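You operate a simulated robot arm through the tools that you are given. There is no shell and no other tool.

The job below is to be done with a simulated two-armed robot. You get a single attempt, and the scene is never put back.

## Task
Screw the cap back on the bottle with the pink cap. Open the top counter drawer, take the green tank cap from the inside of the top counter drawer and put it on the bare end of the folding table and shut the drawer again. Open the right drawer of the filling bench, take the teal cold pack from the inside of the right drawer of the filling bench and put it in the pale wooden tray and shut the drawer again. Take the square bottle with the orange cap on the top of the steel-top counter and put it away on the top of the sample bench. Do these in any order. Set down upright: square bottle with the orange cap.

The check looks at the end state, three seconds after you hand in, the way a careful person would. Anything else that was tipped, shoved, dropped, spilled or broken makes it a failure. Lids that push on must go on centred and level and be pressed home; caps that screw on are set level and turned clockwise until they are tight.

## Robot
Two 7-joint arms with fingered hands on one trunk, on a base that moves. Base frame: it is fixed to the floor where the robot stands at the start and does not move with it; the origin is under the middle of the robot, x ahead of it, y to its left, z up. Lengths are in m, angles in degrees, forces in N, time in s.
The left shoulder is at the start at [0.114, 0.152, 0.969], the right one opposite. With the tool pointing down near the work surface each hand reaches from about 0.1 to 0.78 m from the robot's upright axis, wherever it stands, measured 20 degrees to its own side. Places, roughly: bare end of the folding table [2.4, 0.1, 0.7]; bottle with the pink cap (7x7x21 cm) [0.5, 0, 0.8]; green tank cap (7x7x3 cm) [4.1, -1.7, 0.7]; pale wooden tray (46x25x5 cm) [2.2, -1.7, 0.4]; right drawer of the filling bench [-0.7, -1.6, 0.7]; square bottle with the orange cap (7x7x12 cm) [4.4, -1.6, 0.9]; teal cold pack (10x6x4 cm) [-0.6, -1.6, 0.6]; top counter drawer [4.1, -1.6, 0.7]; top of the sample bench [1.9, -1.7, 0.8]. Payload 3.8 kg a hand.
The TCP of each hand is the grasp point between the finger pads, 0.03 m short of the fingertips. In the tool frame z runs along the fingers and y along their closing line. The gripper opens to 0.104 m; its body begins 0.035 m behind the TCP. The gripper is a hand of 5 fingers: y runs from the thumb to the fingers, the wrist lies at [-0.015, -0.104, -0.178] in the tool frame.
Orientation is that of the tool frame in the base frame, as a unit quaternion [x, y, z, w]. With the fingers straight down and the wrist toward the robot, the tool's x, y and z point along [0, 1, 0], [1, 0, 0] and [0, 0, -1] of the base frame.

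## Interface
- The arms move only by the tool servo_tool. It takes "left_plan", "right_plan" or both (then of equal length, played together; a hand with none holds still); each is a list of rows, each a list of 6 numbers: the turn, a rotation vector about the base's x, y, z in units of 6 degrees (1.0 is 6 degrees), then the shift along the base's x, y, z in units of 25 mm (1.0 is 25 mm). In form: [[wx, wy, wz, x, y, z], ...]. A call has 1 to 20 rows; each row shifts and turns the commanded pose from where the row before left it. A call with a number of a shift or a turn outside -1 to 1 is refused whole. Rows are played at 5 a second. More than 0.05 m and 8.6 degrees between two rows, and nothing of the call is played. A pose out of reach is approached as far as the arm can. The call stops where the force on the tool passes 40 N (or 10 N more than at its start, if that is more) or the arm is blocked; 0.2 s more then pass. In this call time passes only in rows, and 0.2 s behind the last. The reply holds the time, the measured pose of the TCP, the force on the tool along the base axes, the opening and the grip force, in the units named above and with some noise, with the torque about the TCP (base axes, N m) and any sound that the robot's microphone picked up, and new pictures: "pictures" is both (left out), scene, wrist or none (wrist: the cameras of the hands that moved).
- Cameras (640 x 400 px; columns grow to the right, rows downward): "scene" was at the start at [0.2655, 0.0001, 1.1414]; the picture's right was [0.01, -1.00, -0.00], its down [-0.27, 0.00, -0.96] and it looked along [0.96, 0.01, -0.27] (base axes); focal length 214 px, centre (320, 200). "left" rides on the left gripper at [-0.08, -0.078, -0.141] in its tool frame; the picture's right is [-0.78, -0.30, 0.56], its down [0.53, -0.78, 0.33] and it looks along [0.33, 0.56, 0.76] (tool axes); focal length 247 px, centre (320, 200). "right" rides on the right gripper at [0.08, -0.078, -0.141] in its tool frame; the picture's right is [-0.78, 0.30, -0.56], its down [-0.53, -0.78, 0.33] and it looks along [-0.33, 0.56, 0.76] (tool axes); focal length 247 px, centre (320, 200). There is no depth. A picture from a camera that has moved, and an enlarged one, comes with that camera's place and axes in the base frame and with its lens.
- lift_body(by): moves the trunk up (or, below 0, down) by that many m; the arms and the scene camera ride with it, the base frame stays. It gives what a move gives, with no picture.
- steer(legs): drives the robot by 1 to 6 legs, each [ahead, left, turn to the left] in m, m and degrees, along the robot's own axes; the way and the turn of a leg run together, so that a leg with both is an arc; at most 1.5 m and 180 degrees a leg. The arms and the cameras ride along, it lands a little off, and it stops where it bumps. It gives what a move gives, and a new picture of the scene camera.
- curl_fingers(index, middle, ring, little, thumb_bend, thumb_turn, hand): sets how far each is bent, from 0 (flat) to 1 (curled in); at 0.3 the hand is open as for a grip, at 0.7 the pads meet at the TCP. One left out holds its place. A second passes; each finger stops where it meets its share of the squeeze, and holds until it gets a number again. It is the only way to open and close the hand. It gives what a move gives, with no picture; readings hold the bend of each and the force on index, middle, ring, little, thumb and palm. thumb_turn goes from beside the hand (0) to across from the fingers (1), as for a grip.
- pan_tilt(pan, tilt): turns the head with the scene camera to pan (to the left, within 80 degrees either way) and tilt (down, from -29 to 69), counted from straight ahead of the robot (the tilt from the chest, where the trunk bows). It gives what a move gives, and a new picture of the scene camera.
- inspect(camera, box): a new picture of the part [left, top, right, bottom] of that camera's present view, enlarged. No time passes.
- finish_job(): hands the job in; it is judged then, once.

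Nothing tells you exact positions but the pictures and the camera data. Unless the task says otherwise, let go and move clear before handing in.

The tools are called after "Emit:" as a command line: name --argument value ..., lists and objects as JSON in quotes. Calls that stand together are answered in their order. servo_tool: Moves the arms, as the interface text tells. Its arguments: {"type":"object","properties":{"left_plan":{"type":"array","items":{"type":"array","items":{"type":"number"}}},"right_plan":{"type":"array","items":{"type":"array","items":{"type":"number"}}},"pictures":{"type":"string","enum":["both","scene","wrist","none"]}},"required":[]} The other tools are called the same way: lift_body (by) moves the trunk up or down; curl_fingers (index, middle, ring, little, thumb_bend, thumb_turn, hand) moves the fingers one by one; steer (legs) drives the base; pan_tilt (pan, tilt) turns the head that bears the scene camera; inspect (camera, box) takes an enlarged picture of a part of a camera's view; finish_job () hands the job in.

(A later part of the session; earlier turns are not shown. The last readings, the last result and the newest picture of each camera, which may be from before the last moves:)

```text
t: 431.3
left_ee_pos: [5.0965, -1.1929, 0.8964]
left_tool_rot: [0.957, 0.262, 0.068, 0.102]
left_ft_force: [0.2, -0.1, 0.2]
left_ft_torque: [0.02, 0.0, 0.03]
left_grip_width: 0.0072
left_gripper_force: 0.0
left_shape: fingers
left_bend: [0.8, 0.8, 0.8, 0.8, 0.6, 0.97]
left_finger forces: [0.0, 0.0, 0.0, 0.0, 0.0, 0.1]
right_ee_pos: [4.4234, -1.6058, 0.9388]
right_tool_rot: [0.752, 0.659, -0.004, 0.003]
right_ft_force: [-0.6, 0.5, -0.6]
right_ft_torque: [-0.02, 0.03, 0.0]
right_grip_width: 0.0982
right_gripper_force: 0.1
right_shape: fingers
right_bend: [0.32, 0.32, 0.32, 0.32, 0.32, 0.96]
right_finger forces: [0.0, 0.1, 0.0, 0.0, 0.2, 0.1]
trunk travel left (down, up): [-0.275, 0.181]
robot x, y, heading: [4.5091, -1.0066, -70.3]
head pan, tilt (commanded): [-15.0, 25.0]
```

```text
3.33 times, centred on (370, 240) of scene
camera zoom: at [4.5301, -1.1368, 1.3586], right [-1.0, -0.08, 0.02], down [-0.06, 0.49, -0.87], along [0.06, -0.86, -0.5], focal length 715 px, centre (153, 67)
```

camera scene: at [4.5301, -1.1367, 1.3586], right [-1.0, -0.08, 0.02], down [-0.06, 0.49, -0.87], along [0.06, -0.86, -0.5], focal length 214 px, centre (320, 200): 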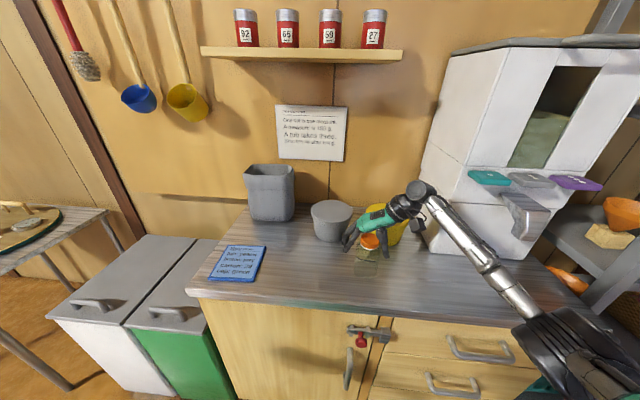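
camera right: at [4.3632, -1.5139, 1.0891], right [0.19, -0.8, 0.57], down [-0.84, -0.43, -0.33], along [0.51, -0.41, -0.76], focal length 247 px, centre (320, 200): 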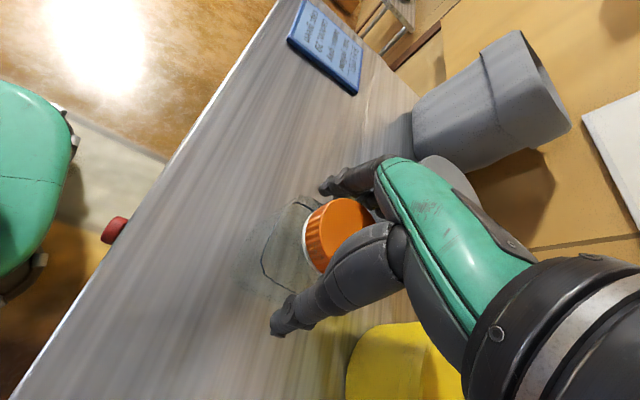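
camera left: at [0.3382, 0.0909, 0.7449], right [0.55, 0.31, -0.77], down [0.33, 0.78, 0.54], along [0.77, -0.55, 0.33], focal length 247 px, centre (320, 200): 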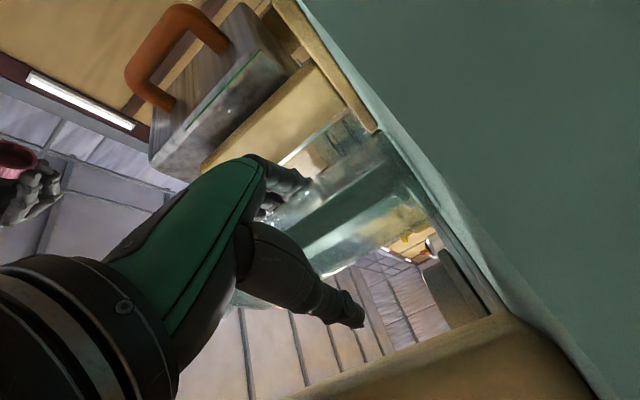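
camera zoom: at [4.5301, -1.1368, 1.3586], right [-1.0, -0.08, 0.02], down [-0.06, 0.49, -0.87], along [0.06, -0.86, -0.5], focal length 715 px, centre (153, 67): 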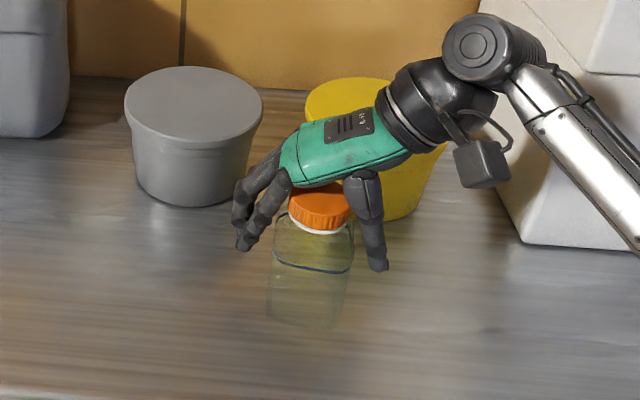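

Emit:
servo_tool --right_plan '[[0, 0, 0, 0, 0, -0.15], [0, 0, 0, 0, 0, -0.15]]' --pictures "none"

Emit:
curl_fingers --hand "right" --index 0.42 --middle 0.42 --ring 0.42 --little 0.42 --thumb_bend 0.42

Emit:
inspect --camera "scene" --box '[300, 180, 440, 300]'

```text
t: 431.9
left_ee_pos: [5.0966, -1.1916, 0.8976]
left_tool_rot: [0.957, 0.262, 0.069, 0.1]
left_ft_force: [-0.4, -0.5, 0.6]
left_ft_torque: [-0.03, 0.01, 0.0]
left_grip_width: 0.0071
left_gripper_force: 0.0
left_shape: fingers
left_bend: [0.8, 0.8, 0.8, 0.8, 0.6, 0.97]
left_finger forces: [0.0, 0.1, 0.0, 0.0, 0.0, 0.1]
right_ee_pos: [4.4226, -1.6047, 0.9317]
right_tool_rot: [0.753, 0.658, -0.004, 0.006]
right_ft_force: [-1.3, 0.2, 7.7]
right_ft_torque: [0.08, -0.01, 0.02]
right_grip_width: 0.0989
right_gripper_force: 4.1
right_shape: fingers
right_bend: [0.32, 0.32, 0.32, 0.32, 0.32, 0.96]
right_finger forces: [1.4, 0.0, 0.0, 0.1, 5.6, 0.0]
trunk travel left (down, up): [-0.275, 0.181]
robot x, y, heading: [4.5044, -1.0061, -70.2]
head pan, tilt (commanded): [-15.0, 25.0]
```

```text
t: 432.9
left_ee_pos: [5.0952, -1.1909, 0.8965]
left_tool_rot: [0.957, 0.263, 0.069, 0.102]
left_ft_force: [-0.5, -0.8, 0.2]
left_ft_torque: [0.04, -0.01, 0.0]
left_grip_width: 0.0073
left_gripper_force: 0.1
left_shape: fingers
left_bend: [0.8, 0.8, 0.8, 0.8, 0.6, 0.97]
left_finger forces: [0.0, 0.0, 0.0, 0.0, 0.1, 0.0]
right_ee_pos: [4.4232, -1.6053, 0.9327]
right_tool_rot: [0.752, 0.659, -0.004, 0.005]
right_ft_force: [-2.7, -1.6, 14.0]
right_ft_torque: [0.17, -0.24, -0.07]
right_grip_width: 0.0825
right_gripper_force: 14.3
right_shape: fingers
right_bend: [0.37, 0.42, 0.42, 0.42, 0.41, 0.97]
right_finger forces: [11.7, 0.1, 0.0, 0.1, 16.7, 0.0]
trunk travel left (down, up): [-0.275, 0.181]
robot x, y, heading: [4.5111, -1.0098, -70.3]
head pan, tilt (commanded): [-15.0, 25.0]
```

```text
3.33 times, centred on (370, 240) of scene
camera zoom: at [4.5298, -1.1351, 1.3588], right [-1.0, -0.08, 0.02], down [-0.06, 0.49, -0.87], along [0.06, -0.87, -0.5], focal length 715 px, centre (153, 67)
```

zoom: 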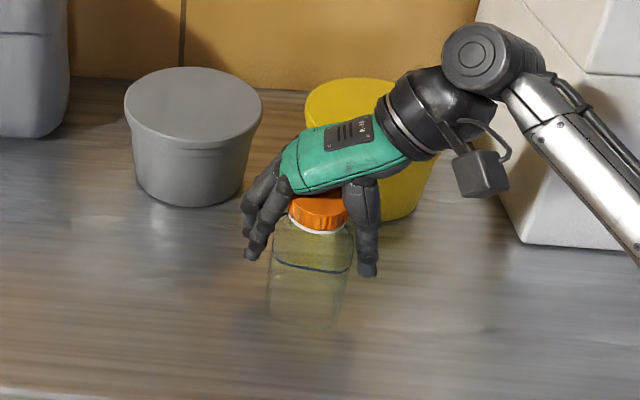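

The palm side touched the cap top when I went too low. I'll open, rise 9 mm and close on the body instead.

Emit:
curl_fingers --hand "right" --index 0.32 --middle 0.32 --ring 0.32 --little 0.32 --thumb_bend 0.32 --thumb_turn 0.98

Emit:
servo_tool --right_plan '[[0, 0, 0, 0, 0, 0.25], [0, 0, 0, 0, 0, 0.2]]' --pictures "none"

Emit:
curl_fingers --hand "right" --index 0.44 --middle 0.44 --ring 0.44 --little 0.44 --thumb_bend 0.42

Emit:
inspect --camera "scene" --box '[300, 180, 440, 300]'

Emit:
inspect --camera "right" --box '[200, 120, 440, 340]'

```text
t: 433.9
left_ee_pos: [5.0954, -1.1908, 0.8954]
left_tool_rot: [0.957, 0.261, 0.068, 0.102]
left_ft_force: [0.2, 0.2, -0.3]
left_ft_torque: [0.04, 0.02, 0.07]
left_grip_width: 0.0068
left_gripper_force: 0.1
left_shape: fingers
left_bend: [0.8, 0.8, 0.8, 0.8, 0.6, 0.97]
left_finger forces: [0.1, 0.0, 0.1, 0.0, 0.0, 0.0]
right_ee_pos: [4.4231, -1.605, 0.9328]
right_tool_rot: [0.752, 0.659, -0.005, 0.004]
right_ft_force: [-2.2, 0.1, 11.6]
right_ft_torque: [0.11, -0.04, -0.02]
right_grip_width: 0.0996
right_gripper_force: 4.8
right_shape: fingers
right_bend: [0.32, 0.32, 0.32, 0.32, 0.32, 0.96]
right_finger forces: [2.7, 0.1, 0.1, 0.1, 7.8, 0.0]
trunk travel left (down, up): [-0.275, 0.181]
robot x, y, heading: [4.5106, -1.0065, -70.5]
head pan, tilt (commanded): [-15.0, 25.0]
```

```text
t: 434.5
left_ee_pos: [5.0959, -1.1909, 0.8953]
left_tool_rot: [0.957, 0.262, 0.068, 0.101]
left_ft_force: [-0.7, 0.3, -0.8]
left_ft_torque: [-0.01, -0.04, -0.01]
left_grip_width: 0.0072
left_gripper_force: 0.0
left_shape: fingers
left_bend: [0.8, 0.8, 0.8, 0.8, 0.6, 0.97]
left_finger forces: [0.0, 0.0, 0.0, 0.1, 0.0, 0.1]
right_ee_pos: [4.4237, -1.6051, 0.9421]
right_tool_rot: [0.751, 0.66, -0.004, 0.005]
right_ft_force: [0.1, 0.4, 0.4]
right_ft_torque: [-0.04, -0.01, -0.03]
right_grip_width: 0.0986
right_gripper_force: 0.0
right_shape: fingers
right_bend: [0.32, 0.32, 0.32, 0.32, 0.32, 0.96]
right_finger forces: [0.0, 0.0, 0.0, 0.0, 0.0, 0.0]
trunk travel left (down, up): [-0.275, 0.181]
robot x, y, heading: [4.5086, -1.0077, -70.5]
head pan, tilt (commanded): [-15.0, 25.0]
```

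```text
t: 435.5
left_ee_pos: [5.0971, -1.1928, 0.8962]
left_tool_rot: [0.957, 0.262, 0.068, 0.101]
left_ft_force: [-0.7, 0.1, 0.7]
left_ft_torque: [0.02, 0.01, -0.02]
left_grip_width: 0.0069
left_gripper_force: 0.1
left_shape: fingers
left_bend: [0.8, 0.8, 0.8, 0.8, 0.6, 0.97]
left_finger forces: [0.0, 0.0, 0.1, 0.0, 0.0, 0.0]
right_ee_pos: [4.4224, -1.6045, 0.9426]
right_tool_rot: [0.752, 0.659, -0.004, 0.003]
right_ft_force: [1.0, 0.7, 0.1]
right_ft_torque: [-0.02, 0.0, 0.01]
right_grip_width: 0.0737
right_gripper_force: 1.7
right_shape: fingers
right_bend: [0.42, 0.44, 0.44, 0.44, 0.41, 0.97]
right_finger forces: [2.4, 0.1, 0.0, 0.0, 1.7, 0.0]
trunk travel left (down, up): [-0.275, 0.181]
robot x, y, heading: [4.5086, -1.0087, -70.3]
head pan, tilt (commanded): [-15.0, 25.0]
```

```text
3.33 times, centred on (370, 240) of scene
camera zoom: at [4.5303, -1.1367, 1.3586], right [-1.0, -0.08, 0.02], down [-0.06, 0.49, -0.87], along [0.06, -0.86, -0.5], focal length 715 px, centre (153, 67)
```

zoom: 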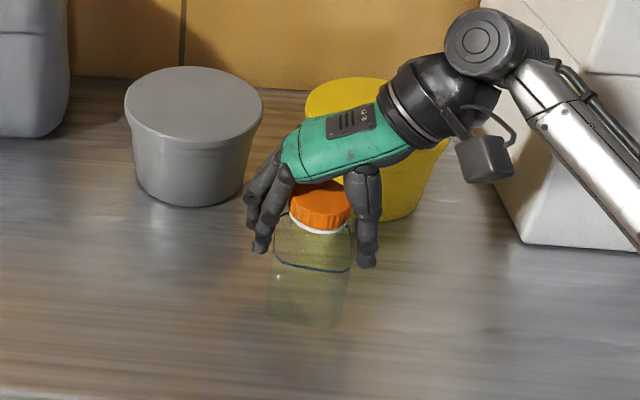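

```text
1.82 times, centred on (320, 230) of right
camera zoom: at [4.3577, -1.5141, 1.0826], right [0.19, -0.8, 0.56], down [-0.84, -0.43, -0.33], along [0.51, -0.41, -0.76], focal length 449 px, centre (320, 146)
```

zoom: 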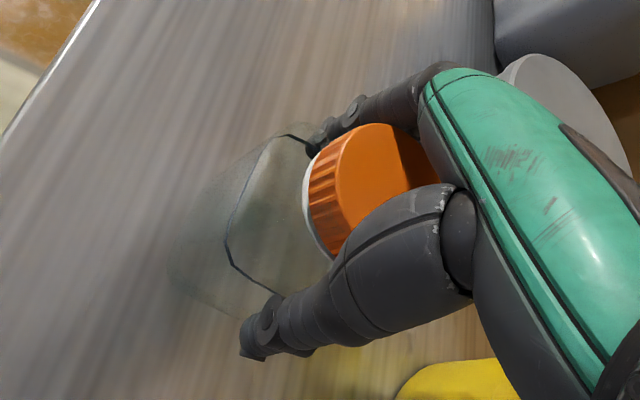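

Contact is now on the body (7.4 cm). I'll tighten the grip and lift slowly.

Emit:
curl_fingers --hand "right" --index 0.5 --middle 0.54 --ring 0.54 --little 0.5 --thumb_bend 0.5

Emit:
curl_fingers --hand "right" --index 0.54 --middle 0.58 --ring 0.58 --little 0.54 --thumb_bend 0.54

Emit:
servo_tool --right_plan '[[0, 0, 0, 0, 0, 0.2], [0, 0, 0, 0, 0, 0.4], [0, 0, 0, 0, 0, 0.6]]'

Emit:
inspect --camera "scene" --box '[300, 180, 440, 300]'

```text
t: 436.5
left_ee_pos: [5.0962, -1.1935, 0.8952]
left_tool_rot: [0.957, 0.263, 0.069, 0.101]
left_ft_force: [0.2, -0.1, -0.6]
left_ft_torque: [-0.01, 0.0, 0.04]
left_grip_width: 0.0073
left_gripper_force: 0.0
left_shape: fingers
left_bend: [0.8, 0.8, 0.8, 0.8, 0.6, 0.97]
left_finger forces: [0.0, 0.0, 0.0, 0.1, 0.0, 0.0]
right_ee_pos: [4.4231, -1.604, 0.9434]
right_tool_rot: [0.752, 0.659, -0.004, 0.004]
right_ft_force: [1.2, 0.6, 1.1]
right_ft_torque: [-0.1, -0.2, 0.03]
right_grip_width: 0.0678
right_gripper_force: 13.9
right_shape: fingers
right_bend: [0.46, 0.49, 0.49, 0.5, 0.45, 0.97]
right_finger forces: [5.7, 4.5, 4.1, 0.0, 13.2, 0.0]
trunk travel left (down, up): [-0.275, 0.181]
robot x, y, heading: [4.5086, -1.0048, -70.0]
head pan, tilt (commanded): [-15.0, 25.0]
```

```text
t: 437.5
left_ee_pos: [5.0971, -1.1919, 0.8952]
left_tool_rot: [0.957, 0.263, 0.069, 0.101]
left_ft_force: [0.1, 0.0, -0.2]
left_ft_torque: [-0.01, 0.0, 0.0]
left_grip_width: 0.0069
left_gripper_force: 0.1
left_shape: fingers
left_bend: [0.8, 0.8, 0.8, 0.8, 0.6, 0.97]
left_finger forces: [0.0, 0.0, 0.0, 0.0, 0.0, 0.0]
right_ee_pos: [4.4238, -1.605, 0.944]
right_tool_rot: [0.752, 0.659, -0.003, 0.003]
right_ft_force: [0.8, -0.4, 3.1]
right_ft_torque: [-0.1, -0.26, 0.03]
right_grip_width: 0.0662
right_gripper_force: 20.0
right_shape: fingers
right_bend: [0.46, 0.5, 0.5, 0.54, 0.46, 0.97]
right_finger forces: [8.8, 6.1, 5.5, 0.0, 19.3, 0.1]
trunk travel left (down, up): [-0.275, 0.181]
robot x, y, heading: [4.5087, -1.0089, -70.2]
head pan, tilt (commanded): [-15.0, 25.0]
```

```text
t: 438.3
left_ee_pos: [5.0964, -1.192, 0.8957]
left_tool_rot: [0.957, 0.262, 0.069, 0.102]
left_ft_force: [-0.1, 0.6, 0.9]
left_ft_torque: [0.0, -0.01, -0.03]
left_grip_width: 0.0071
left_gripper_force: 0.1
left_shape: fingers
left_bend: [0.8, 0.8, 0.8, 0.8, 0.6, 0.97]
left_finger forces: [0.0, 0.0, 0.0, 0.1, 0.1, 0.0]
right_ee_pos: [4.4232, -1.6073, 0.9711]
right_tool_rot: [0.752, 0.66, -0.004, 0.003]
right_ft_force: [0.5, -0.2, -3.1]
right_ft_torque: [-0.01, -0.01, 0.05]
right_grip_width: 0.0659
right_gripper_force: 19.2
right_shape: fingers
right_bend: [0.47, 0.51, 0.51, 0.54, 0.46, 0.96]
right_finger forces: [8.7, 5.5, 5.2, 0.1, 19.2, 0.0]
trunk travel left (down, up): [-0.275, 0.181]
robot x, y, heading: [4.5113, -1.0043, -70.1]
head pan, tilt (commanded): [-15.0, 25.0]
camera scene: at [4.5302, -1.137, 1.3585], right [-1.0, -0.08, 0.02], down [-0.06, 0.49, -0.87], along [0.06, -0.86, -0.5], focal length 214 px, centre (320, 200)
camera right: at [4.3577, -1.5155, 1.1122], right [0.19, -0.8, 0.56], down [-0.84, -0.43, -0.33], along [0.51, -0.41, -0.76], focal length 247 px, centre (320, 200)
```

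scene: 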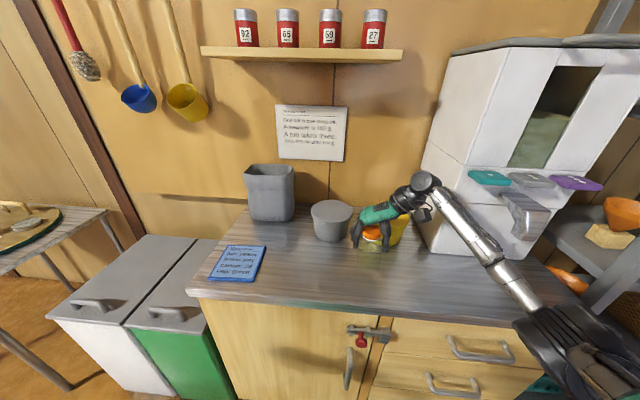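
right: 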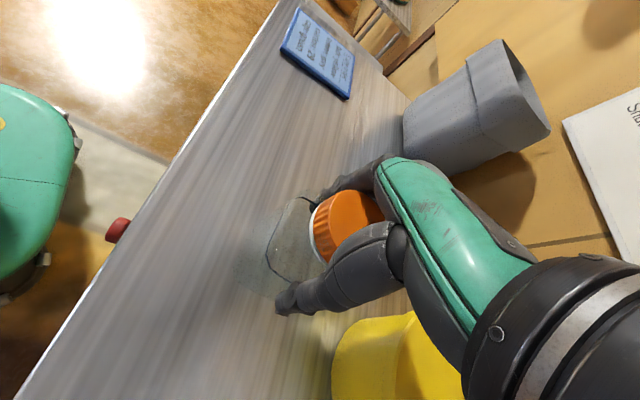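

```text
3.33 times, centred on (370, 240) of scene
camera zoom: at [4.5302, -1.137, 1.3585], right [-1.0, -0.08, 0.02], down [-0.06, 0.49, -0.87], along [0.06, -0.86, -0.5], focal length 715 px, centre (153, 67)
```

zoom: 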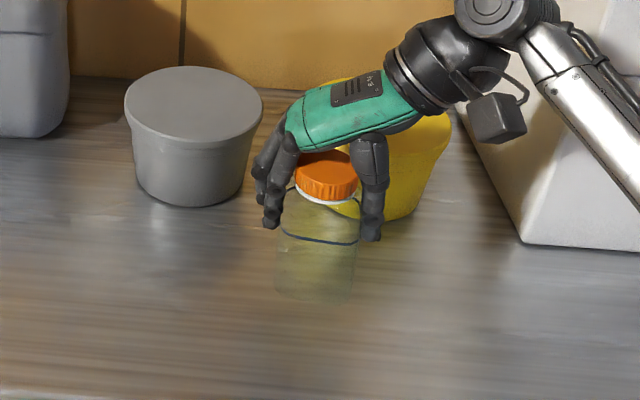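

The bottle is lifted upright with a 19 N grip. I'll raise it, draw back over the counter edge, and drive to the sample bench.

Emit:
servo_tool --right_plan '[[0, 0, 0, 0, 0, 0.9], [0, 0, 0, 0, 0, 0.9], [0, 0, 0, 0, 0, 0.9], [0, 0, 0, 0, 0, 0.9], [0, 0, 0, 0, 0.2, 0.9], [0, 0, 0, 0, 0.5, 0.5], [0, 0, 0, 0, 0.7, 0], [0, 0, 0, 0, 0.7, 0], [0, 0, 0, 0, 0.7, 0]]' --pictures "none"

Emit:
steer --legs '[[-0.25, 0, 0], [0, 0, -20], [0, -1.0, 0]]'

Emit:
pan_tilt --pan -20 --tilt 20

```text
t: 440.3
left_ee_pos: [5.0963, -1.1919, 0.8957]
left_tool_rot: [0.957, 0.262, 0.068, 0.101]
left_ft_force: [-0.1, 1.2, -0.6]
left_ft_torque: [-0.02, 0.01, 0.01]
left_grip_width: 0.0068
left_gripper_force: 0.1
left_shape: fingers
left_bend: [0.8, 0.8, 0.8, 0.8, 0.6, 0.97]
left_finger forces: [0.1, 0.0, 0.0, 0.1, 0.0, 0.0]
right_ee_pos: [4.4244, -1.5336, 1.0966]
right_tool_rot: [0.752, 0.659, -0.004, 0.004]
right_ft_force: [0.5, 0.2, -3.3]
right_ft_torque: [-0.01, 0.03, -0.03]
right_grip_width: 0.066
right_gripper_force: 19.0
right_shape: fingers
right_bend: [0.47, 0.51, 0.51, 0.54, 0.46, 0.96]
right_finger forces: [8.7, 5.4, 5.1, 0.0, 19.3, 0.0]
trunk travel left (down, up): [-0.275, 0.181]
robot x, y, heading: [4.5138, -1.0067, -70.1]
head pan, tilt (commanded): [-15.0, 25.0]
```

```text
t: 447.9
left_ee_pos: [3.9256, -1.1444, 0.8963]
left_tool_rot: [0.989, 0.088, 0.05, 0.112]
left_ft_force: [-0.2, 0.3, 0.1]
left_ft_torque: [-0.02, -0.02, 0.02]
left_grip_width: 0.0071
left_gripper_force: 0.1
left_shape: fingers
left_bend: [0.8, 0.8, 0.8, 0.8, 0.6, 0.97]
left_finger forces: [0.0, 0.0, 0.0, 0.2, 0.0, 0.1]
right_ee_pos: [3.1774, -1.2292, 1.0966]
right_tool_rot: [0.857, 0.515, -0.004, 0.003]
right_ft_force: [0.2, -0.3, -3.1]
right_ft_torque: [-0.01, -0.01, -0.01]
right_grip_width: 0.0657
right_gripper_force: 19.3
right_shape: fingers
right_bend: [0.47, 0.51, 0.51, 0.54, 0.46, 0.96]
right_finger forces: [8.8, 5.4, 5.1, 0.0, 19.1, 0.1]
trunk travel left (down, up): [-0.275, 0.181]
robot x, y, heading: [3.4421, -0.762, -90.8]
head pan, tilt (commanded): [-15.0, 25.0]
camera scene: at [3.416, -0.8937, 1.3585], right [-0.96, 0.27, 0.02], down [0.12, 0.48, -0.87], along [-0.25, -0.83, -0.5], focal length 214 px, centre (320, 200)
```

scene: 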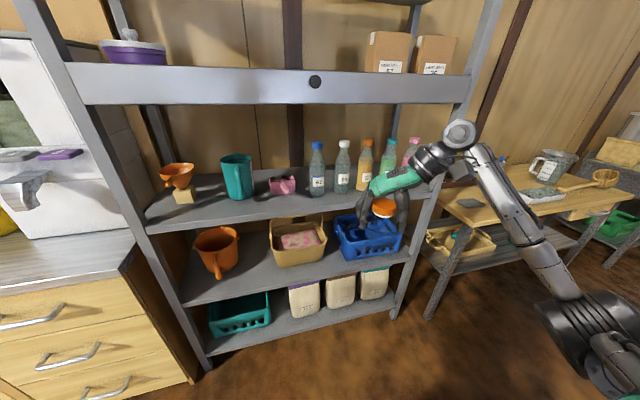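

```text
t: 448.6
left_ee_pos: [3.9266, -1.1445, 0.8949]
left_tool_rot: [0.989, 0.087, 0.049, 0.112]
left_ft_force: [-0.1, -0.5, 0.0]
left_ft_torque: [0.01, -0.02, 0.02]
left_grip_width: 0.007
left_gripper_force: 0.0
left_shape: fingers
left_bend: [0.8, 0.8, 0.8, 0.8, 0.6, 0.97]
left_finger forces: [0.1, 0.1, 0.0, 0.0, 0.1, 0.1]
right_ee_pos: [3.1763, -1.2273, 1.097]
right_tool_rot: [0.857, 0.515, -0.004, 0.003]
right_ft_force: [1.6, -0.5, -3.4]
right_ft_torque: [-0.05, -0.02, -0.01]
right_grip_width: 0.066
right_gripper_force: 18.8
right_shape: fingers
right_bend: [0.47, 0.51, 0.51, 0.54, 0.46, 0.96]
right_finger forces: [8.8, 5.5, 5.1, 0.1, 19.2, 0.0]
trunk travel left (down, up): [-0.275, 0.181]
robot x, y, heading: [3.4395, -0.764, -90.7]
head pan, tilt (commanded): [-20.0, 20.0]
camera scene: at [3.4077, -0.8929, 1.3667], right [-0.94, 0.35, 0.03], down [0.12, 0.4, -0.91], along [-0.33, -0.85, -0.42], focal length 214 px, centre (320, 200)
```

scene: 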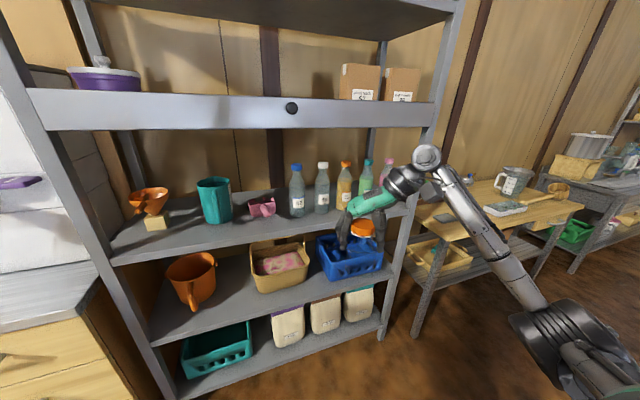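

Emit:
steer --legs '[[0, -0.86, 0.7]]'

Emit:
pan_tilt --pan -15 --tilt 30

```text
t: 453.2
left_ee_pos: [3.0603, -1.1311, 0.8965]
left_tool_rot: [0.988, 0.097, 0.05, 0.111]
left_ft_force: [0.2, -0.5, -0.1]
left_ft_torque: [-0.04, 0.05, 0.01]
left_grip_width: 0.0069
left_gripper_force: 0.1
left_shape: fingers
left_bend: [0.8, 0.8, 0.8, 0.8, 0.6, 0.97]
left_finger forces: [0.1, 0.1, 0.0, 0.0, 0.0, 0.1]
right_ee_pos: [2.3128, -1.2334, 1.0966]
right_tool_rot: [0.852, 0.524, -0.004, 0.003]
right_ft_force: [-0.3, -0.4, -2.8]
right_ft_torque: [-0.04, -0.01, 0.02]
right_grip_width: 0.0658
right_gripper_force: 19.4
right_shape: fingers
right_bend: [0.47, 0.51, 0.51, 0.54, 0.46, 0.96]
right_finger forces: [8.7, 5.4, 5.0, 0.0, 19.2, 0.1]
trunk travel left (down, up): [-0.275, 0.181]
robot x, y, heading: [2.566, -0.7619, -89.5]
head pan, tilt (commanded): [-20.0, 20.0]
camera scene: at [2.5364, -0.8917, 1.3667], right [-0.94, 0.33, 0.03], down [0.11, 0.4, -0.91], along [-0.31, -0.85, -0.42], focal length 214 px, centre (320, 200)
```

scene: 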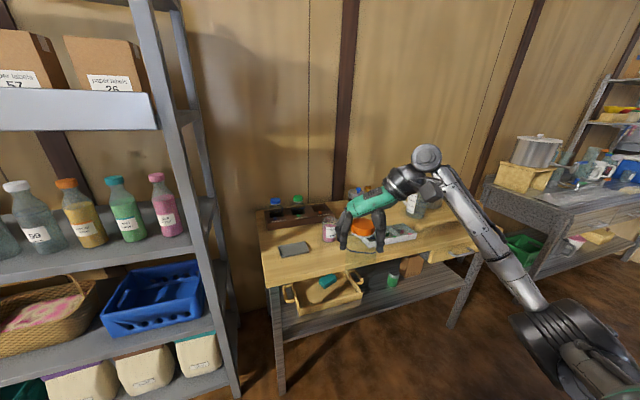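

```text
t: 453.9
left_ee_pos: [3.0602, -1.1318, 0.8956]
left_tool_rot: [0.988, 0.097, 0.051, 0.112]
left_ft_force: [0.3, -0.1, 1.3]
left_ft_torque: [-0.01, 0.01, 0.01]
left_grip_width: 0.0066
left_gripper_force: 0.2
left_shape: fingers
left_bend: [0.8, 0.8, 0.8, 0.8, 0.6, 0.97]
left_finger forces: [0.0, 0.0, 0.0, 0.0, 0.1, 0.0]
right_ee_pos: [2.3124, -1.2326, 1.0971]
right_tool_rot: [0.852, 0.524, -0.004, 0.003]
right_ft_force: [0.0, 1.0, -2.7]
right_ft_torque: [-0.05, 0.0, -0.01]
right_grip_width: 0.0657
right_gripper_force: 19.3
right_shape: fingers
right_bend: [0.47, 0.51, 0.51, 0.54, 0.46, 0.96]
right_finger forces: [8.8, 5.4, 5.1, 0.1, 19.2, 0.0]
trunk travel left (down, up): [-0.275, 0.181]
robot x, y, heading: [2.5672, -0.7636, -89.4]
head pan, tilt (commanded): [-15.0, 30.0]
camera scene: at [2.5444, -0.8901, 1.3508], right [-0.97, 0.25, 0.02], down [0.12, 0.56, -0.82], along [-0.22, -0.79, -0.57], focal length 214 px, centre (320, 200)
```

scene: 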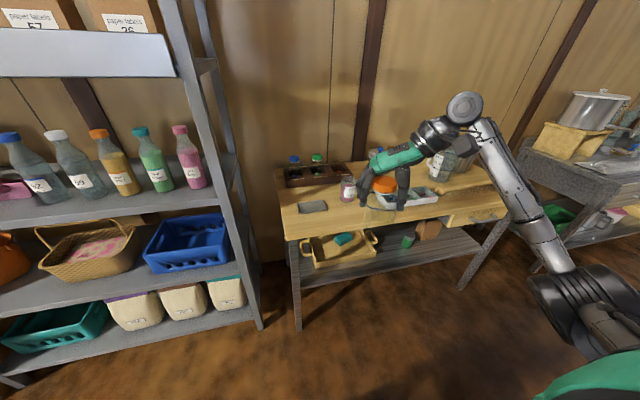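

The sample bench has a free spot at its front-left, around [2.26, -1.52]. I'll move in over it with the bottle high.

Emit:
steer --legs '[[0.28, -0.05, 0]]'

Emit:
inspect --camera "scene" --box '[240, 120, 520, 320]'

Emit:
inspect --camera "right" --box '[0, 0, 640, 400]'

```text
t: 455.9
left_ee_pos: [3.0118, -1.4164, 0.8954]
left_tool_rot: [0.988, 0.099, 0.051, 0.111]
left_ft_force: [-0.9, 0.7, 0.5]
left_ft_torque: [-0.02, 0.02, 0.01]
left_grip_width: 0.0071
left_gripper_force: 0.0
left_shape: fingers
left_bend: [0.8, 0.8, 0.8, 0.8, 0.6, 0.97]
left_finger forces: [0.0, 0.0, 0.0, 0.0, 0.0, 0.0]
right_ee_pos: [2.2641, -1.5186, 1.0964]
right_tool_rot: [0.851, 0.525, -0.004, 0.002]
right_ft_force: [0.0, 0.8, -2.8]
right_ft_torque: [-0.02, 0.0, -0.01]
right_grip_width: 0.0659
right_gripper_force: 19.0
right_shape: fingers
right_bend: [0.47, 0.51, 0.51, 0.54, 0.46, 0.96]
right_finger forces: [8.8, 5.4, 5.1, 0.0, 19.2, 0.0]
trunk travel left (down, up): [-0.275, 0.181]
robot x, y, heading: [2.5178, -1.0497, -89.2]
head pan, tilt (commanded): [-15.0, 30.0]
camera scene: at [2.4963, -1.1749, 1.3508], right [-0.97, 0.25, 0.02], down [0.12, 0.56, -0.82], along [-0.22, -0.79, -0.57], focal length 214 px, centre (320, 200)
```

scene: 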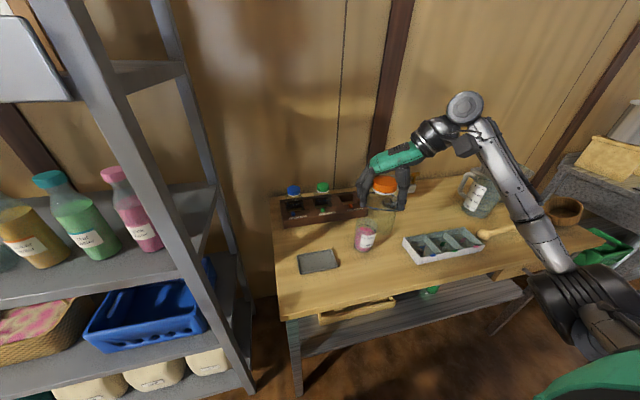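

```text
2.00 times, centred on (380, 220) of scene
camera zoom: at [2.4963, -1.1749, 1.3508], right [-0.97, 0.25, 0.02], down [0.12, 0.56, -0.82], along [-0.22, -0.79, -0.57], focal length 429 px, centre (200, 160)
```

zoom: 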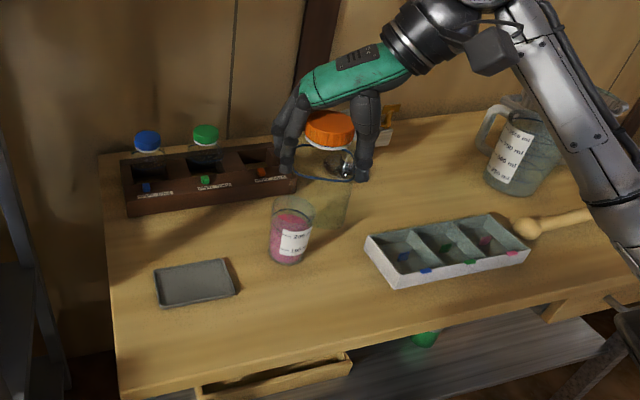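

```text
1.00 times, centred on (320, 200) of right (not enlarged: the box is as wide or as high as the picture)
camera zoom: at [2.2323, -1.41, 1.2364], right [-0.08, -0.82, 0.57], down [-0.94, -0.13, -0.33], along [0.34, -0.56, -0.76], focal length 247 px, centre (320, 200)
```

zoom: 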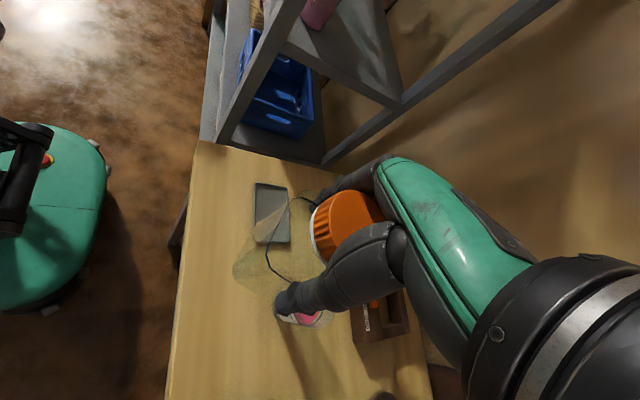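

The free patch lies between the grey tray, the jar and the white tray; I'll set the bottle at about [2.25, -1.525]. Lowering it there.

Emit:
servo_tool --right_plan '[[0, 0, 0, -0.25, -0.25, -0.8], [0, 0, 0, -0.25, -0.2, -0.8], [0, 0, 0, 0, 0, -0.8], [0, 0, 0, 0, 0, -0.8], [0, 0, 0, 0, 0, -0.8], [0, 0, 0, 0, 0, -0.8], [0, 0, 0, 0, 0, -0.8], [0, 0, 0, 0, 0, -0.8]]'

Emit:
inspect --camera "scene" --box '[280, 160, 440, 300]'

```text
t: 457.7
left_ee_pos: [3.0123, -1.417, 0.896]
left_tool_rot: [0.988, 0.099, 0.051, 0.111]
left_ft_force: [-0.3, 0.4, -0.5]
left_ft_torque: [0.02, 0.0, 0.02]
left_grip_width: 0.0071
left_gripper_force: 0.1
left_shape: fingers
left_bend: [0.8, 0.8, 0.8, 0.8, 0.6, 0.97]
left_finger forces: [0.0, 0.1, 0.1, 0.0, 0.1, 0.1]
right_ee_pos: [2.2507, -1.5288, 0.9367]
right_tool_rot: [0.851, 0.524, -0.005, 0.003]
right_ft_force: [0.8, 0.8, -3.2]
right_ft_torque: [0.0, -0.03, -0.03]
right_grip_width: 0.0659
right_gripper_force: 19.0
right_shape: fingers
right_bend: [0.47, 0.51, 0.51, 0.54, 0.46, 0.96]
right_finger forces: [8.8, 5.3, 5.0, 0.0, 19.2, 0.0]
trunk travel left (down, up): [-0.275, 0.181]
robot x, y, heading: [2.519, -1.048, -89.2]
head pan, tilt (commanded): [-15.0, 30.0]
camera scene: at [2.4959, -1.1755, 1.3507], right [-0.97, 0.25, 0.02], down [0.12, 0.56, -0.82], along [-0.22, -0.79, -0.57], focal length 214 px, centre (320, 200)
camera right: at [2.2184, -1.4214, 1.0765], right [-0.08, -0.82, 0.57], down [-0.94, -0.13, -0.33], along [0.34, -0.56, -0.76], focal length 247 px, centre (320, 200)
```

scene: 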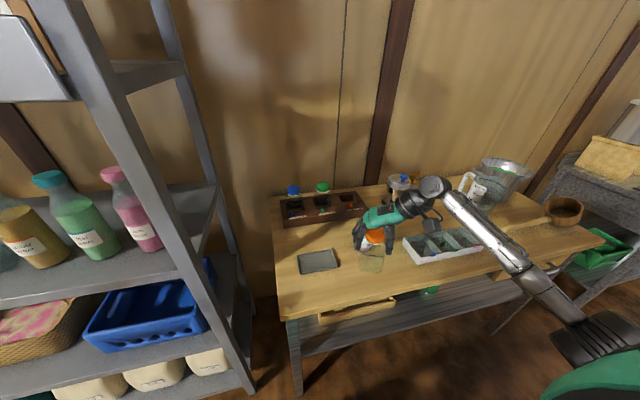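
right: 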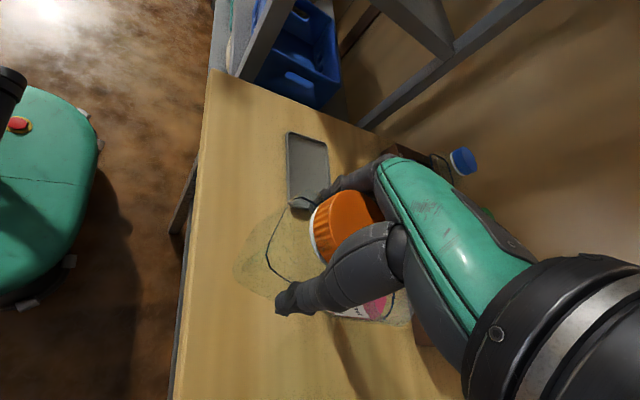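

```text
2.86 times, centred on (360, 230) of scene
camera zoom: at [2.4959, -1.1755, 1.3507], right [-0.97, 0.25, 0.02], down [0.12, 0.56, -0.82], along [-0.22, -0.79, -0.57], focal length 613 px, centre (206, 114)
```

zoom: 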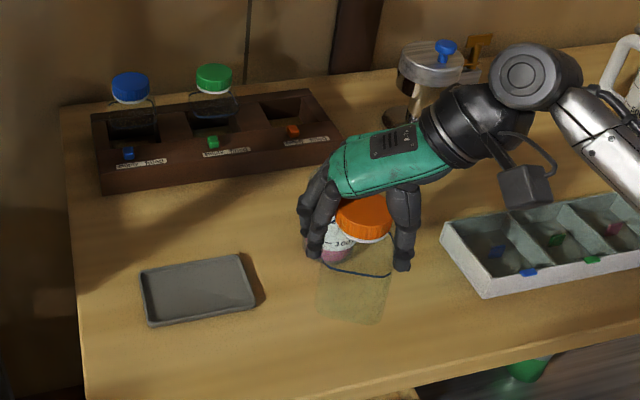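

Emit:
servo_tool --right_plan '[[0, 0, 0, 0, 0.05, -0.5], [0, 0, 0, 0, 0.05, -0.5], [0, 0, 0, 0, 0, -0.3], [0, 0, 0, 0, 0, -0.15], [0, 0, 0, 0, 0, -0.15]]' --pictures "none"

Emit:
inspect --camera "scene" --box '[280, 160, 440, 300]'

```text
t: 458.9
left_ee_pos: [3.0121, -1.4164, 0.8964]
left_tool_rot: [0.988, 0.098, 0.05, 0.112]
left_ft_force: [-0.5, 0.3, -0.2]
left_ft_torque: [-0.01, 0.01, -0.01]
left_grip_width: 0.007
left_gripper_force: 0.1
left_shape: fingers
left_bend: [0.8, 0.8, 0.8, 0.8, 0.6, 0.97]
left_finger forces: [0.1, 0.0, 0.0, 0.0, 0.1, 0.0]
right_ee_pos: [2.2516, -1.5266, 0.8972]
right_tool_rot: [0.851, 0.525, -0.004, 0.002]
right_ft_force: [1.6, -0.1, -2.5]
right_ft_torque: [-0.01, -0.05, -0.01]
right_grip_width: 0.0658
right_gripper_force: 18.6
right_shape: fingers
right_bend: [0.47, 0.51, 0.51, 0.54, 0.46, 0.96]
right_finger forces: [8.7, 5.3, 5.0, 0.0, 19.0, 0.0]
trunk travel left (down, up): [-0.275, 0.181]
robot x, y, heading: [2.5213, -1.0458, -89.5]
head pan, tilt (commanded): [-15.0, 30.0]
```

```text
2.86 times, centred on (360, 230) of scene
camera zoom: at [2.4962, -1.1754, 1.3507], right [-0.97, 0.25, 0.02], down [0.12, 0.56, -0.82], along [-0.22, -0.79, -0.57], focal length 613 px, centre (206, 114)
```

zoom: 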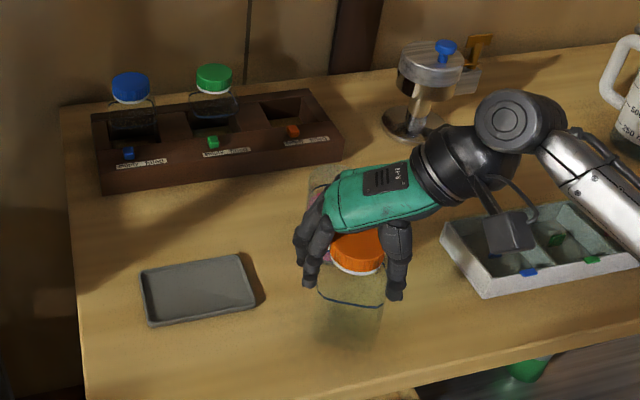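

Emit:
servo_tool --right_plan '[[0, 0, 0, 0, 0, -0.15], [0, 0, 0, 0, 0, -0.15], [0, 0, 0, 0, 0, -0.15]]' --pictures "none"

```text
t: 459.7
left_ee_pos: [3.0133, -1.417, 0.8954]
left_tool_rot: [0.988, 0.098, 0.051, 0.112]
left_ft_force: [-0.9, 0.0, -1.1]
left_ft_torque: [-0.01, -0.02, 0.0]
left_grip_width: 0.007
left_gripper_force: 0.0
left_shape: fingers
left_bend: [0.8, 0.8, 0.8, 0.8, 0.6, 0.97]
left_finger forces: [0.1, 0.0, 0.0, 0.0, 0.0, 0.0]
right_ee_pos: [2.2522, -1.5263, 0.8859]
right_tool_rot: [0.852, 0.524, -0.004, 0.003]
right_ft_force: [-0.2, 0.9, -3.9]
right_ft_torque: [0.0, -0.01, 0.0]
right_grip_width: 0.0657
right_gripper_force: 18.7
right_shape: fingers
right_bend: [0.47, 0.51, 0.51, 0.54, 0.46, 0.96]
right_finger forces: [8.8, 5.4, 5.0, 0.1, 19.0, 0.0]
trunk travel left (down, up): [-0.275, 0.181]
robot x, y, heading: [2.5194, -1.0497, -89.3]
head pan, tilt (commanded): [-15.0, 30.0]
```

Emit:
servo_tool --right_plan '[[0, 0, 0, 0, 0, -0.15], [0, 0, 0, 0, 0, -0.15], [0, 0, 0, 0, 0, -0.12]]' --pictures "none"

Emit:
inspect --camera "scene" --box '[310, 190, 410, 290]'

```text
t: 460.5
left_ee_pos: [3.0126, -1.4125, 0.8972]
left_tool_rot: [0.987, 0.099, 0.05, 0.114]
left_ft_force: [-0.1, 1.1, -0.1]
left_ft_torque: [0.0, -0.01, 0.01]
left_grip_width: 0.0071
left_gripper_force: 0.0
left_shape: fingers
left_bend: [0.8, 0.8, 0.8, 0.8, 0.6, 0.97]
left_finger forces: [0.1, 0.0, 0.1, 0.0, 0.0, 0.0]
right_ee_pos: [2.2523, -1.5261, 0.8806]
right_tool_rot: [0.852, 0.524, -0.008, 0.01]
right_ft_force: [-7.3, 3.9, 37.2]
right_ft_torque: [-0.29, -0.37, 0.1]
right_grip_width: 0.0668
right_gripper_force: 22.4
right_shape: fingers
right_bend: [0.49, 0.51, 0.51, 0.54, 0.47, 0.96]
right_finger forces: [6.1, 6.4, 5.0, 0.0, 27.4, 0.0]
trunk travel left (down, up): [-0.275, 0.181]
robot x, y, heading: [2.5202, -1.047, -89.4]
head pan, tilt (commanded): [-15.0, 30.0]
```

```text
4.00 times, centred on (360, 240) of scene
camera zoom: at [2.497, -1.1698, 1.3518], right [-0.97, 0.25, 0.02], down [0.12, 0.55, -0.82], along [-0.22, -0.79, -0.57], focal length 858 px, centre (160, 40)
```

zoom: 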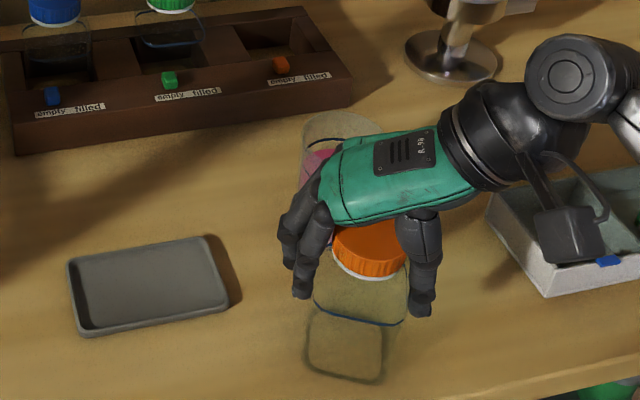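

The bottle's base is on the bench. I'll relieve the push, then open the hand.

Emit:
servo_tool --right_plan '[[0, 0, 0, 0, 0, 0.2]]' --pictures "none"

Emit:
servo_tool --right_plan '[[0, 0, 0, 0, 0, 0.04]]' --pictures "none"

```text
t: 460.9
left_ee_pos: [3.0127, -1.4144, 0.8971]
left_tool_rot: [0.987, 0.099, 0.05, 0.112]
left_ft_force: [0.5, 0.6, 0.0]
left_ft_torque: [0.01, -0.04, -0.01]
left_grip_width: 0.0071
left_gripper_force: 0.1
left_shape: fingers
left_bend: [0.8, 0.8, 0.8, 0.8, 0.6, 0.97]
left_finger forces: [0.0, 0.1, 0.1, 0.1, 0.0, 0.0]
right_ee_pos: [2.2523, -1.5262, 0.8821]
right_tool_rot: [0.852, 0.524, -0.005, 0.004]
right_ft_force: [-4.9, 1.0, 26.0]
right_ft_torque: [-0.37, -0.32, 0.04]
right_grip_width: 0.0665
right_gripper_force: 20.7
right_shape: fingers
right_bend: [0.49, 0.51, 0.51, 0.54, 0.47, 0.96]
right_finger forces: [6.3, 6.3, 5.3, 0.0, 24.4, 0.1]
trunk travel left (down, up): [-0.275, 0.181]
robot x, y, heading: [2.5206, -1.0496, -89.5]
head pan, tilt (commanded): [-15.0, 30.0]
```

```text
t: 461.3
left_ee_pos: [3.0123, -1.4142, 0.8961]
left_tool_rot: [0.987, 0.099, 0.051, 0.112]
left_ft_force: [0.1, -0.5, -0.3]
left_ft_torque: [0.01, 0.01, -0.03]
left_grip_width: 0.0068
left_gripper_force: 0.0
left_shape: fingers
left_bend: [0.8, 0.8, 0.8, 0.8, 0.6, 0.97]
left_finger forces: [0.1, 0.0, 0.1, 0.0, 0.0, 0.0]
right_ee_pos: [2.253, -1.525, 0.8819]
right_tool_rot: [0.851, 0.525, -0.005, 0.004]
right_ft_force: [-3.4, -3.0, 22.0]
right_ft_torque: [-0.41, -0.34, -0.01]
right_grip_width: 0.0666
right_gripper_force: 20.7
right_shape: fingers
right_bend: [0.49, 0.51, 0.51, 0.54, 0.48, 0.97]
right_finger forces: [6.7, 6.5, 5.6, 0.1, 22.7, 0.1]
trunk travel left (down, up): [-0.275, 0.181]
robot x, y, heading: [2.518, -1.0509, -89.2]
head pan, tilt (commanded): [-15.0, 30.0]
```

Emit:
servo_tool --right_plan '[[0, 0, 0, 0, 0, 0.16]]' --pictures "none"

Emit:
curl_fingers --hand "right" --index 0.36 --middle 0.36 --ring 0.36 --little 0.36 --thumb_bend 0.36

Emit:
inspect --camera "scene" --box '[310, 190, 410, 290]'

```text
t: 461.7
left_ee_pos: [3.0124, -1.4176, 0.8949]
left_tool_rot: [0.988, 0.098, 0.05, 0.111]
left_ft_force: [0.7, -0.2, 0.0]
left_ft_torque: [0.0, -0.02, -0.01]
left_grip_width: 0.007
left_gripper_force: 0.0
left_shape: fingers
left_bend: [0.8, 0.8, 0.8, 0.8, 0.6, 0.97]
left_finger forces: [0.1, 0.0, 0.0, 0.0, 0.0, 0.0]
right_ee_pos: [2.2523, -1.5256, 0.8825]
right_tool_rot: [0.851, 0.525, -0.004, 0.0]
right_ft_force: [-1.7, -1.5, 6.4]
right_ft_torque: [-0.32, -0.12, -0.04]
right_grip_width: 0.0662
right_gripper_force: 18.8
right_shape: fingers
right_bend: [0.48, 0.51, 0.51, 0.54, 0.48, 0.96]
right_finger forces: [7.7, 5.9, 5.5, 0.0, 20.0, 0.0]
trunk travel left (down, up): [-0.275, 0.181]
robot x, y, heading: [2.5186, -1.0457, -89.5]
head pan, tilt (commanded): [-15.0, 30.0]
```

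```text
t: 462.7
left_ee_pos: [3.0122, -1.4158, 0.896]
left_tool_rot: [0.988, 0.098, 0.05, 0.112]
left_ft_force: [-0.2, 0.7, -0.8]
left_ft_torque: [0.01, 0.03, 0.02]
left_grip_width: 0.0071
left_gripper_force: 0.1
left_shape: fingers
left_bend: [0.8, 0.8, 0.8, 0.8, 0.6, 0.97]
left_finger forces: [0.0, 0.1, 0.0, 0.0, 0.1, 0.0]
right_ee_pos: [2.2519, -1.5263, 0.8839]
right_tool_rot: [0.851, 0.525, -0.004, 0.003]
right_ft_force: [0.0, -0.1, -0.1]
right_ft_torque: [-0.01, 0.0, -0.03]
right_grip_width: 0.0879
right_gripper_force: 0.0
right_shape: fingers
right_bend: [0.36, 0.36, 0.36, 0.36, 0.36, 0.96]
right_finger forces: [0.1, 0.1, 0.0, 0.1, 0.1, 0.0]
trunk travel left (down, up): [-0.275, 0.181]
robot x, y, heading: [2.5172, -1.0474, -89.4]
head pan, tilt (commanded): [-15.0, 30.0]
```

```text
4.00 times, centred on (360, 240) of scene
camera zoom: at [2.4964, -1.1751, 1.3508], right [-0.97, 0.25, 0.02], down [0.12, 0.56, -0.82], along [-0.22, -0.79, -0.57], focal length 858 px, centre (160, 40)
```

zoom: 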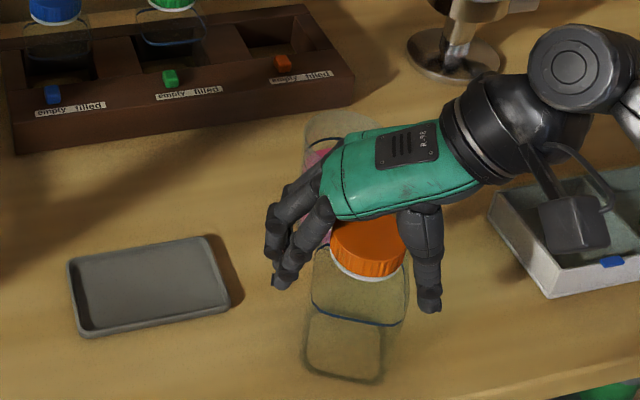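

The bottle stands upright and free. Lifting the hand straight up and backing away.

Emit:
servo_tool --right_plan '[[0, 0, 0, 0, 0, 0.5], [0, 0, 0, 0, 0, 0.8], [0, 0, 0, 0, 0, 0.9], [0, 0, 0, 0, 0, 0.9], [0, 0, 0, 0, 0, 0.9], [0, 0, 0, 0, 0, 0.9], [0, 0, 0, 0, 0, 0.9], [0, 0, 0, 0, 0.2, 0.9]]' --pictures "none"

Emit:
steer --legs '[[-0.35, 0, 0]]'

Emit:
inspect --camera "scene" --box '[240, 100, 560, 300]'

```text
t: 464.5
left_ee_pos: [3.0128, -1.4171, 0.8964]
left_tool_rot: [0.988, 0.099, 0.05, 0.111]
left_ft_force: [0.1, -1.1, -0.3]
left_ft_torque: [-0.03, -0.01, 0.01]
left_grip_width: 0.0069
left_gripper_force: 0.1
left_shape: fingers
left_bend: [0.8, 0.8, 0.8, 0.8, 0.6, 0.97]
left_finger forces: [0.0, 0.1, 0.1, 0.0, 0.0, 0.0]
right_ee_pos: [2.2506, -1.5208, 1.0518]
right_tool_rot: [0.851, 0.525, -0.004, 0.002]
right_ft_force: [0.7, -0.6, -0.7]
right_ft_torque: [0.0, 0.02, -0.02]
right_grip_width: 0.0879
right_gripper_force: 0.1
right_shape: fingers
right_bend: [0.36, 0.36, 0.36, 0.36, 0.36, 0.96]
right_finger forces: [0.0, 0.0, 0.1, 0.0, 0.0, 0.0]
trunk travel left (down, up): [-0.275, 0.181]
robot x, y, heading: [2.5199, -1.0445, -89.4]
head pan, tilt (commanded): [-15.0, 30.0]
```

```text
t: 466.8
left_ee_pos: [3.011, -1.0627, 0.8966]
left_tool_rot: [0.987, 0.105, 0.051, 0.111]
left_ft_force: [0.0, -0.3, 0.5]
left_ft_torque: [-0.01, 0.0, 0.01]
left_grip_width: 0.007
left_gripper_force: 0.0
left_shape: fingers
left_bend: [0.8, 0.8, 0.8, 0.8, 0.6, 0.97]
left_finger forces: [0.1, 0.1, 0.0, 0.0, 0.0, 0.0]
right_ee_pos: [2.2503, -1.1767, 1.0521]
right_tool_rot: [0.848, 0.529, -0.004, 0.002]
right_ft_force: [-0.8, -0.7, -0.5]
right_ft_torque: [0.03, 0.0, 0.02]
right_grip_width: 0.0877
right_gripper_force: 0.1
right_shape: fingers
right_bend: [0.36, 0.36, 0.36, 0.36, 0.36, 0.96]
right_finger forces: [0.1, 0.0, 0.0, 0.0, 0.1, 0.0]
trunk travel left (down, up): [-0.275, 0.181]
robot x, y, heading: [2.5132, -0.6994, -88.6]
head pan, tilt (commanded): [-15.0, 30.0]
camera scene: at [2.4924, -0.8275, 1.3507], right [-0.97, 0.24, 0.02], down [0.12, 0.56, -0.82], along [-0.21, -0.79, -0.57], focal length 214 px, centre (320, 200)
```

scene: 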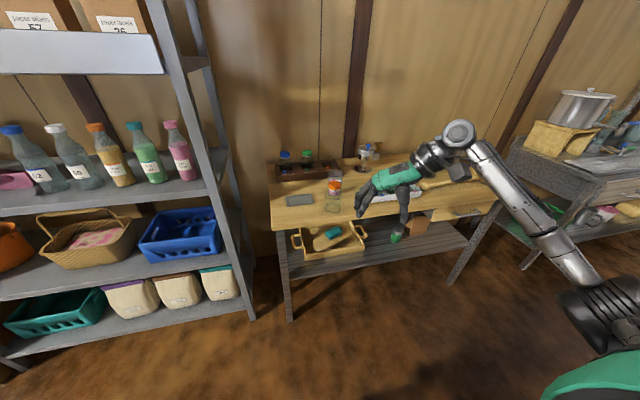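

```text
2.00 times, centred on (400, 200) of scene
camera zoom: at [2.4924, -0.8275, 1.3507], right [-0.97, 0.24, 0.02], down [0.12, 0.56, -0.82], along [-0.21, -0.79, -0.57], focal length 429 px, centre (160, 200)
```

zoom: 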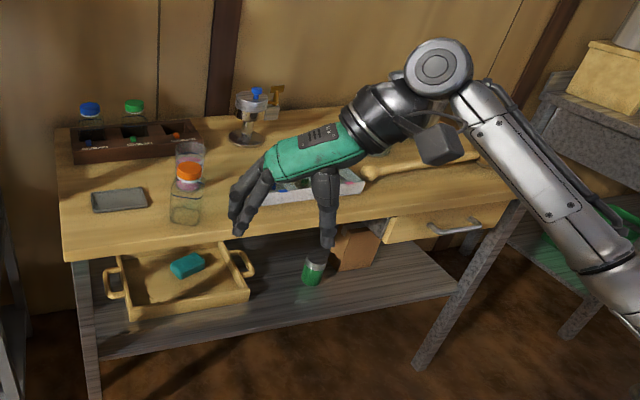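

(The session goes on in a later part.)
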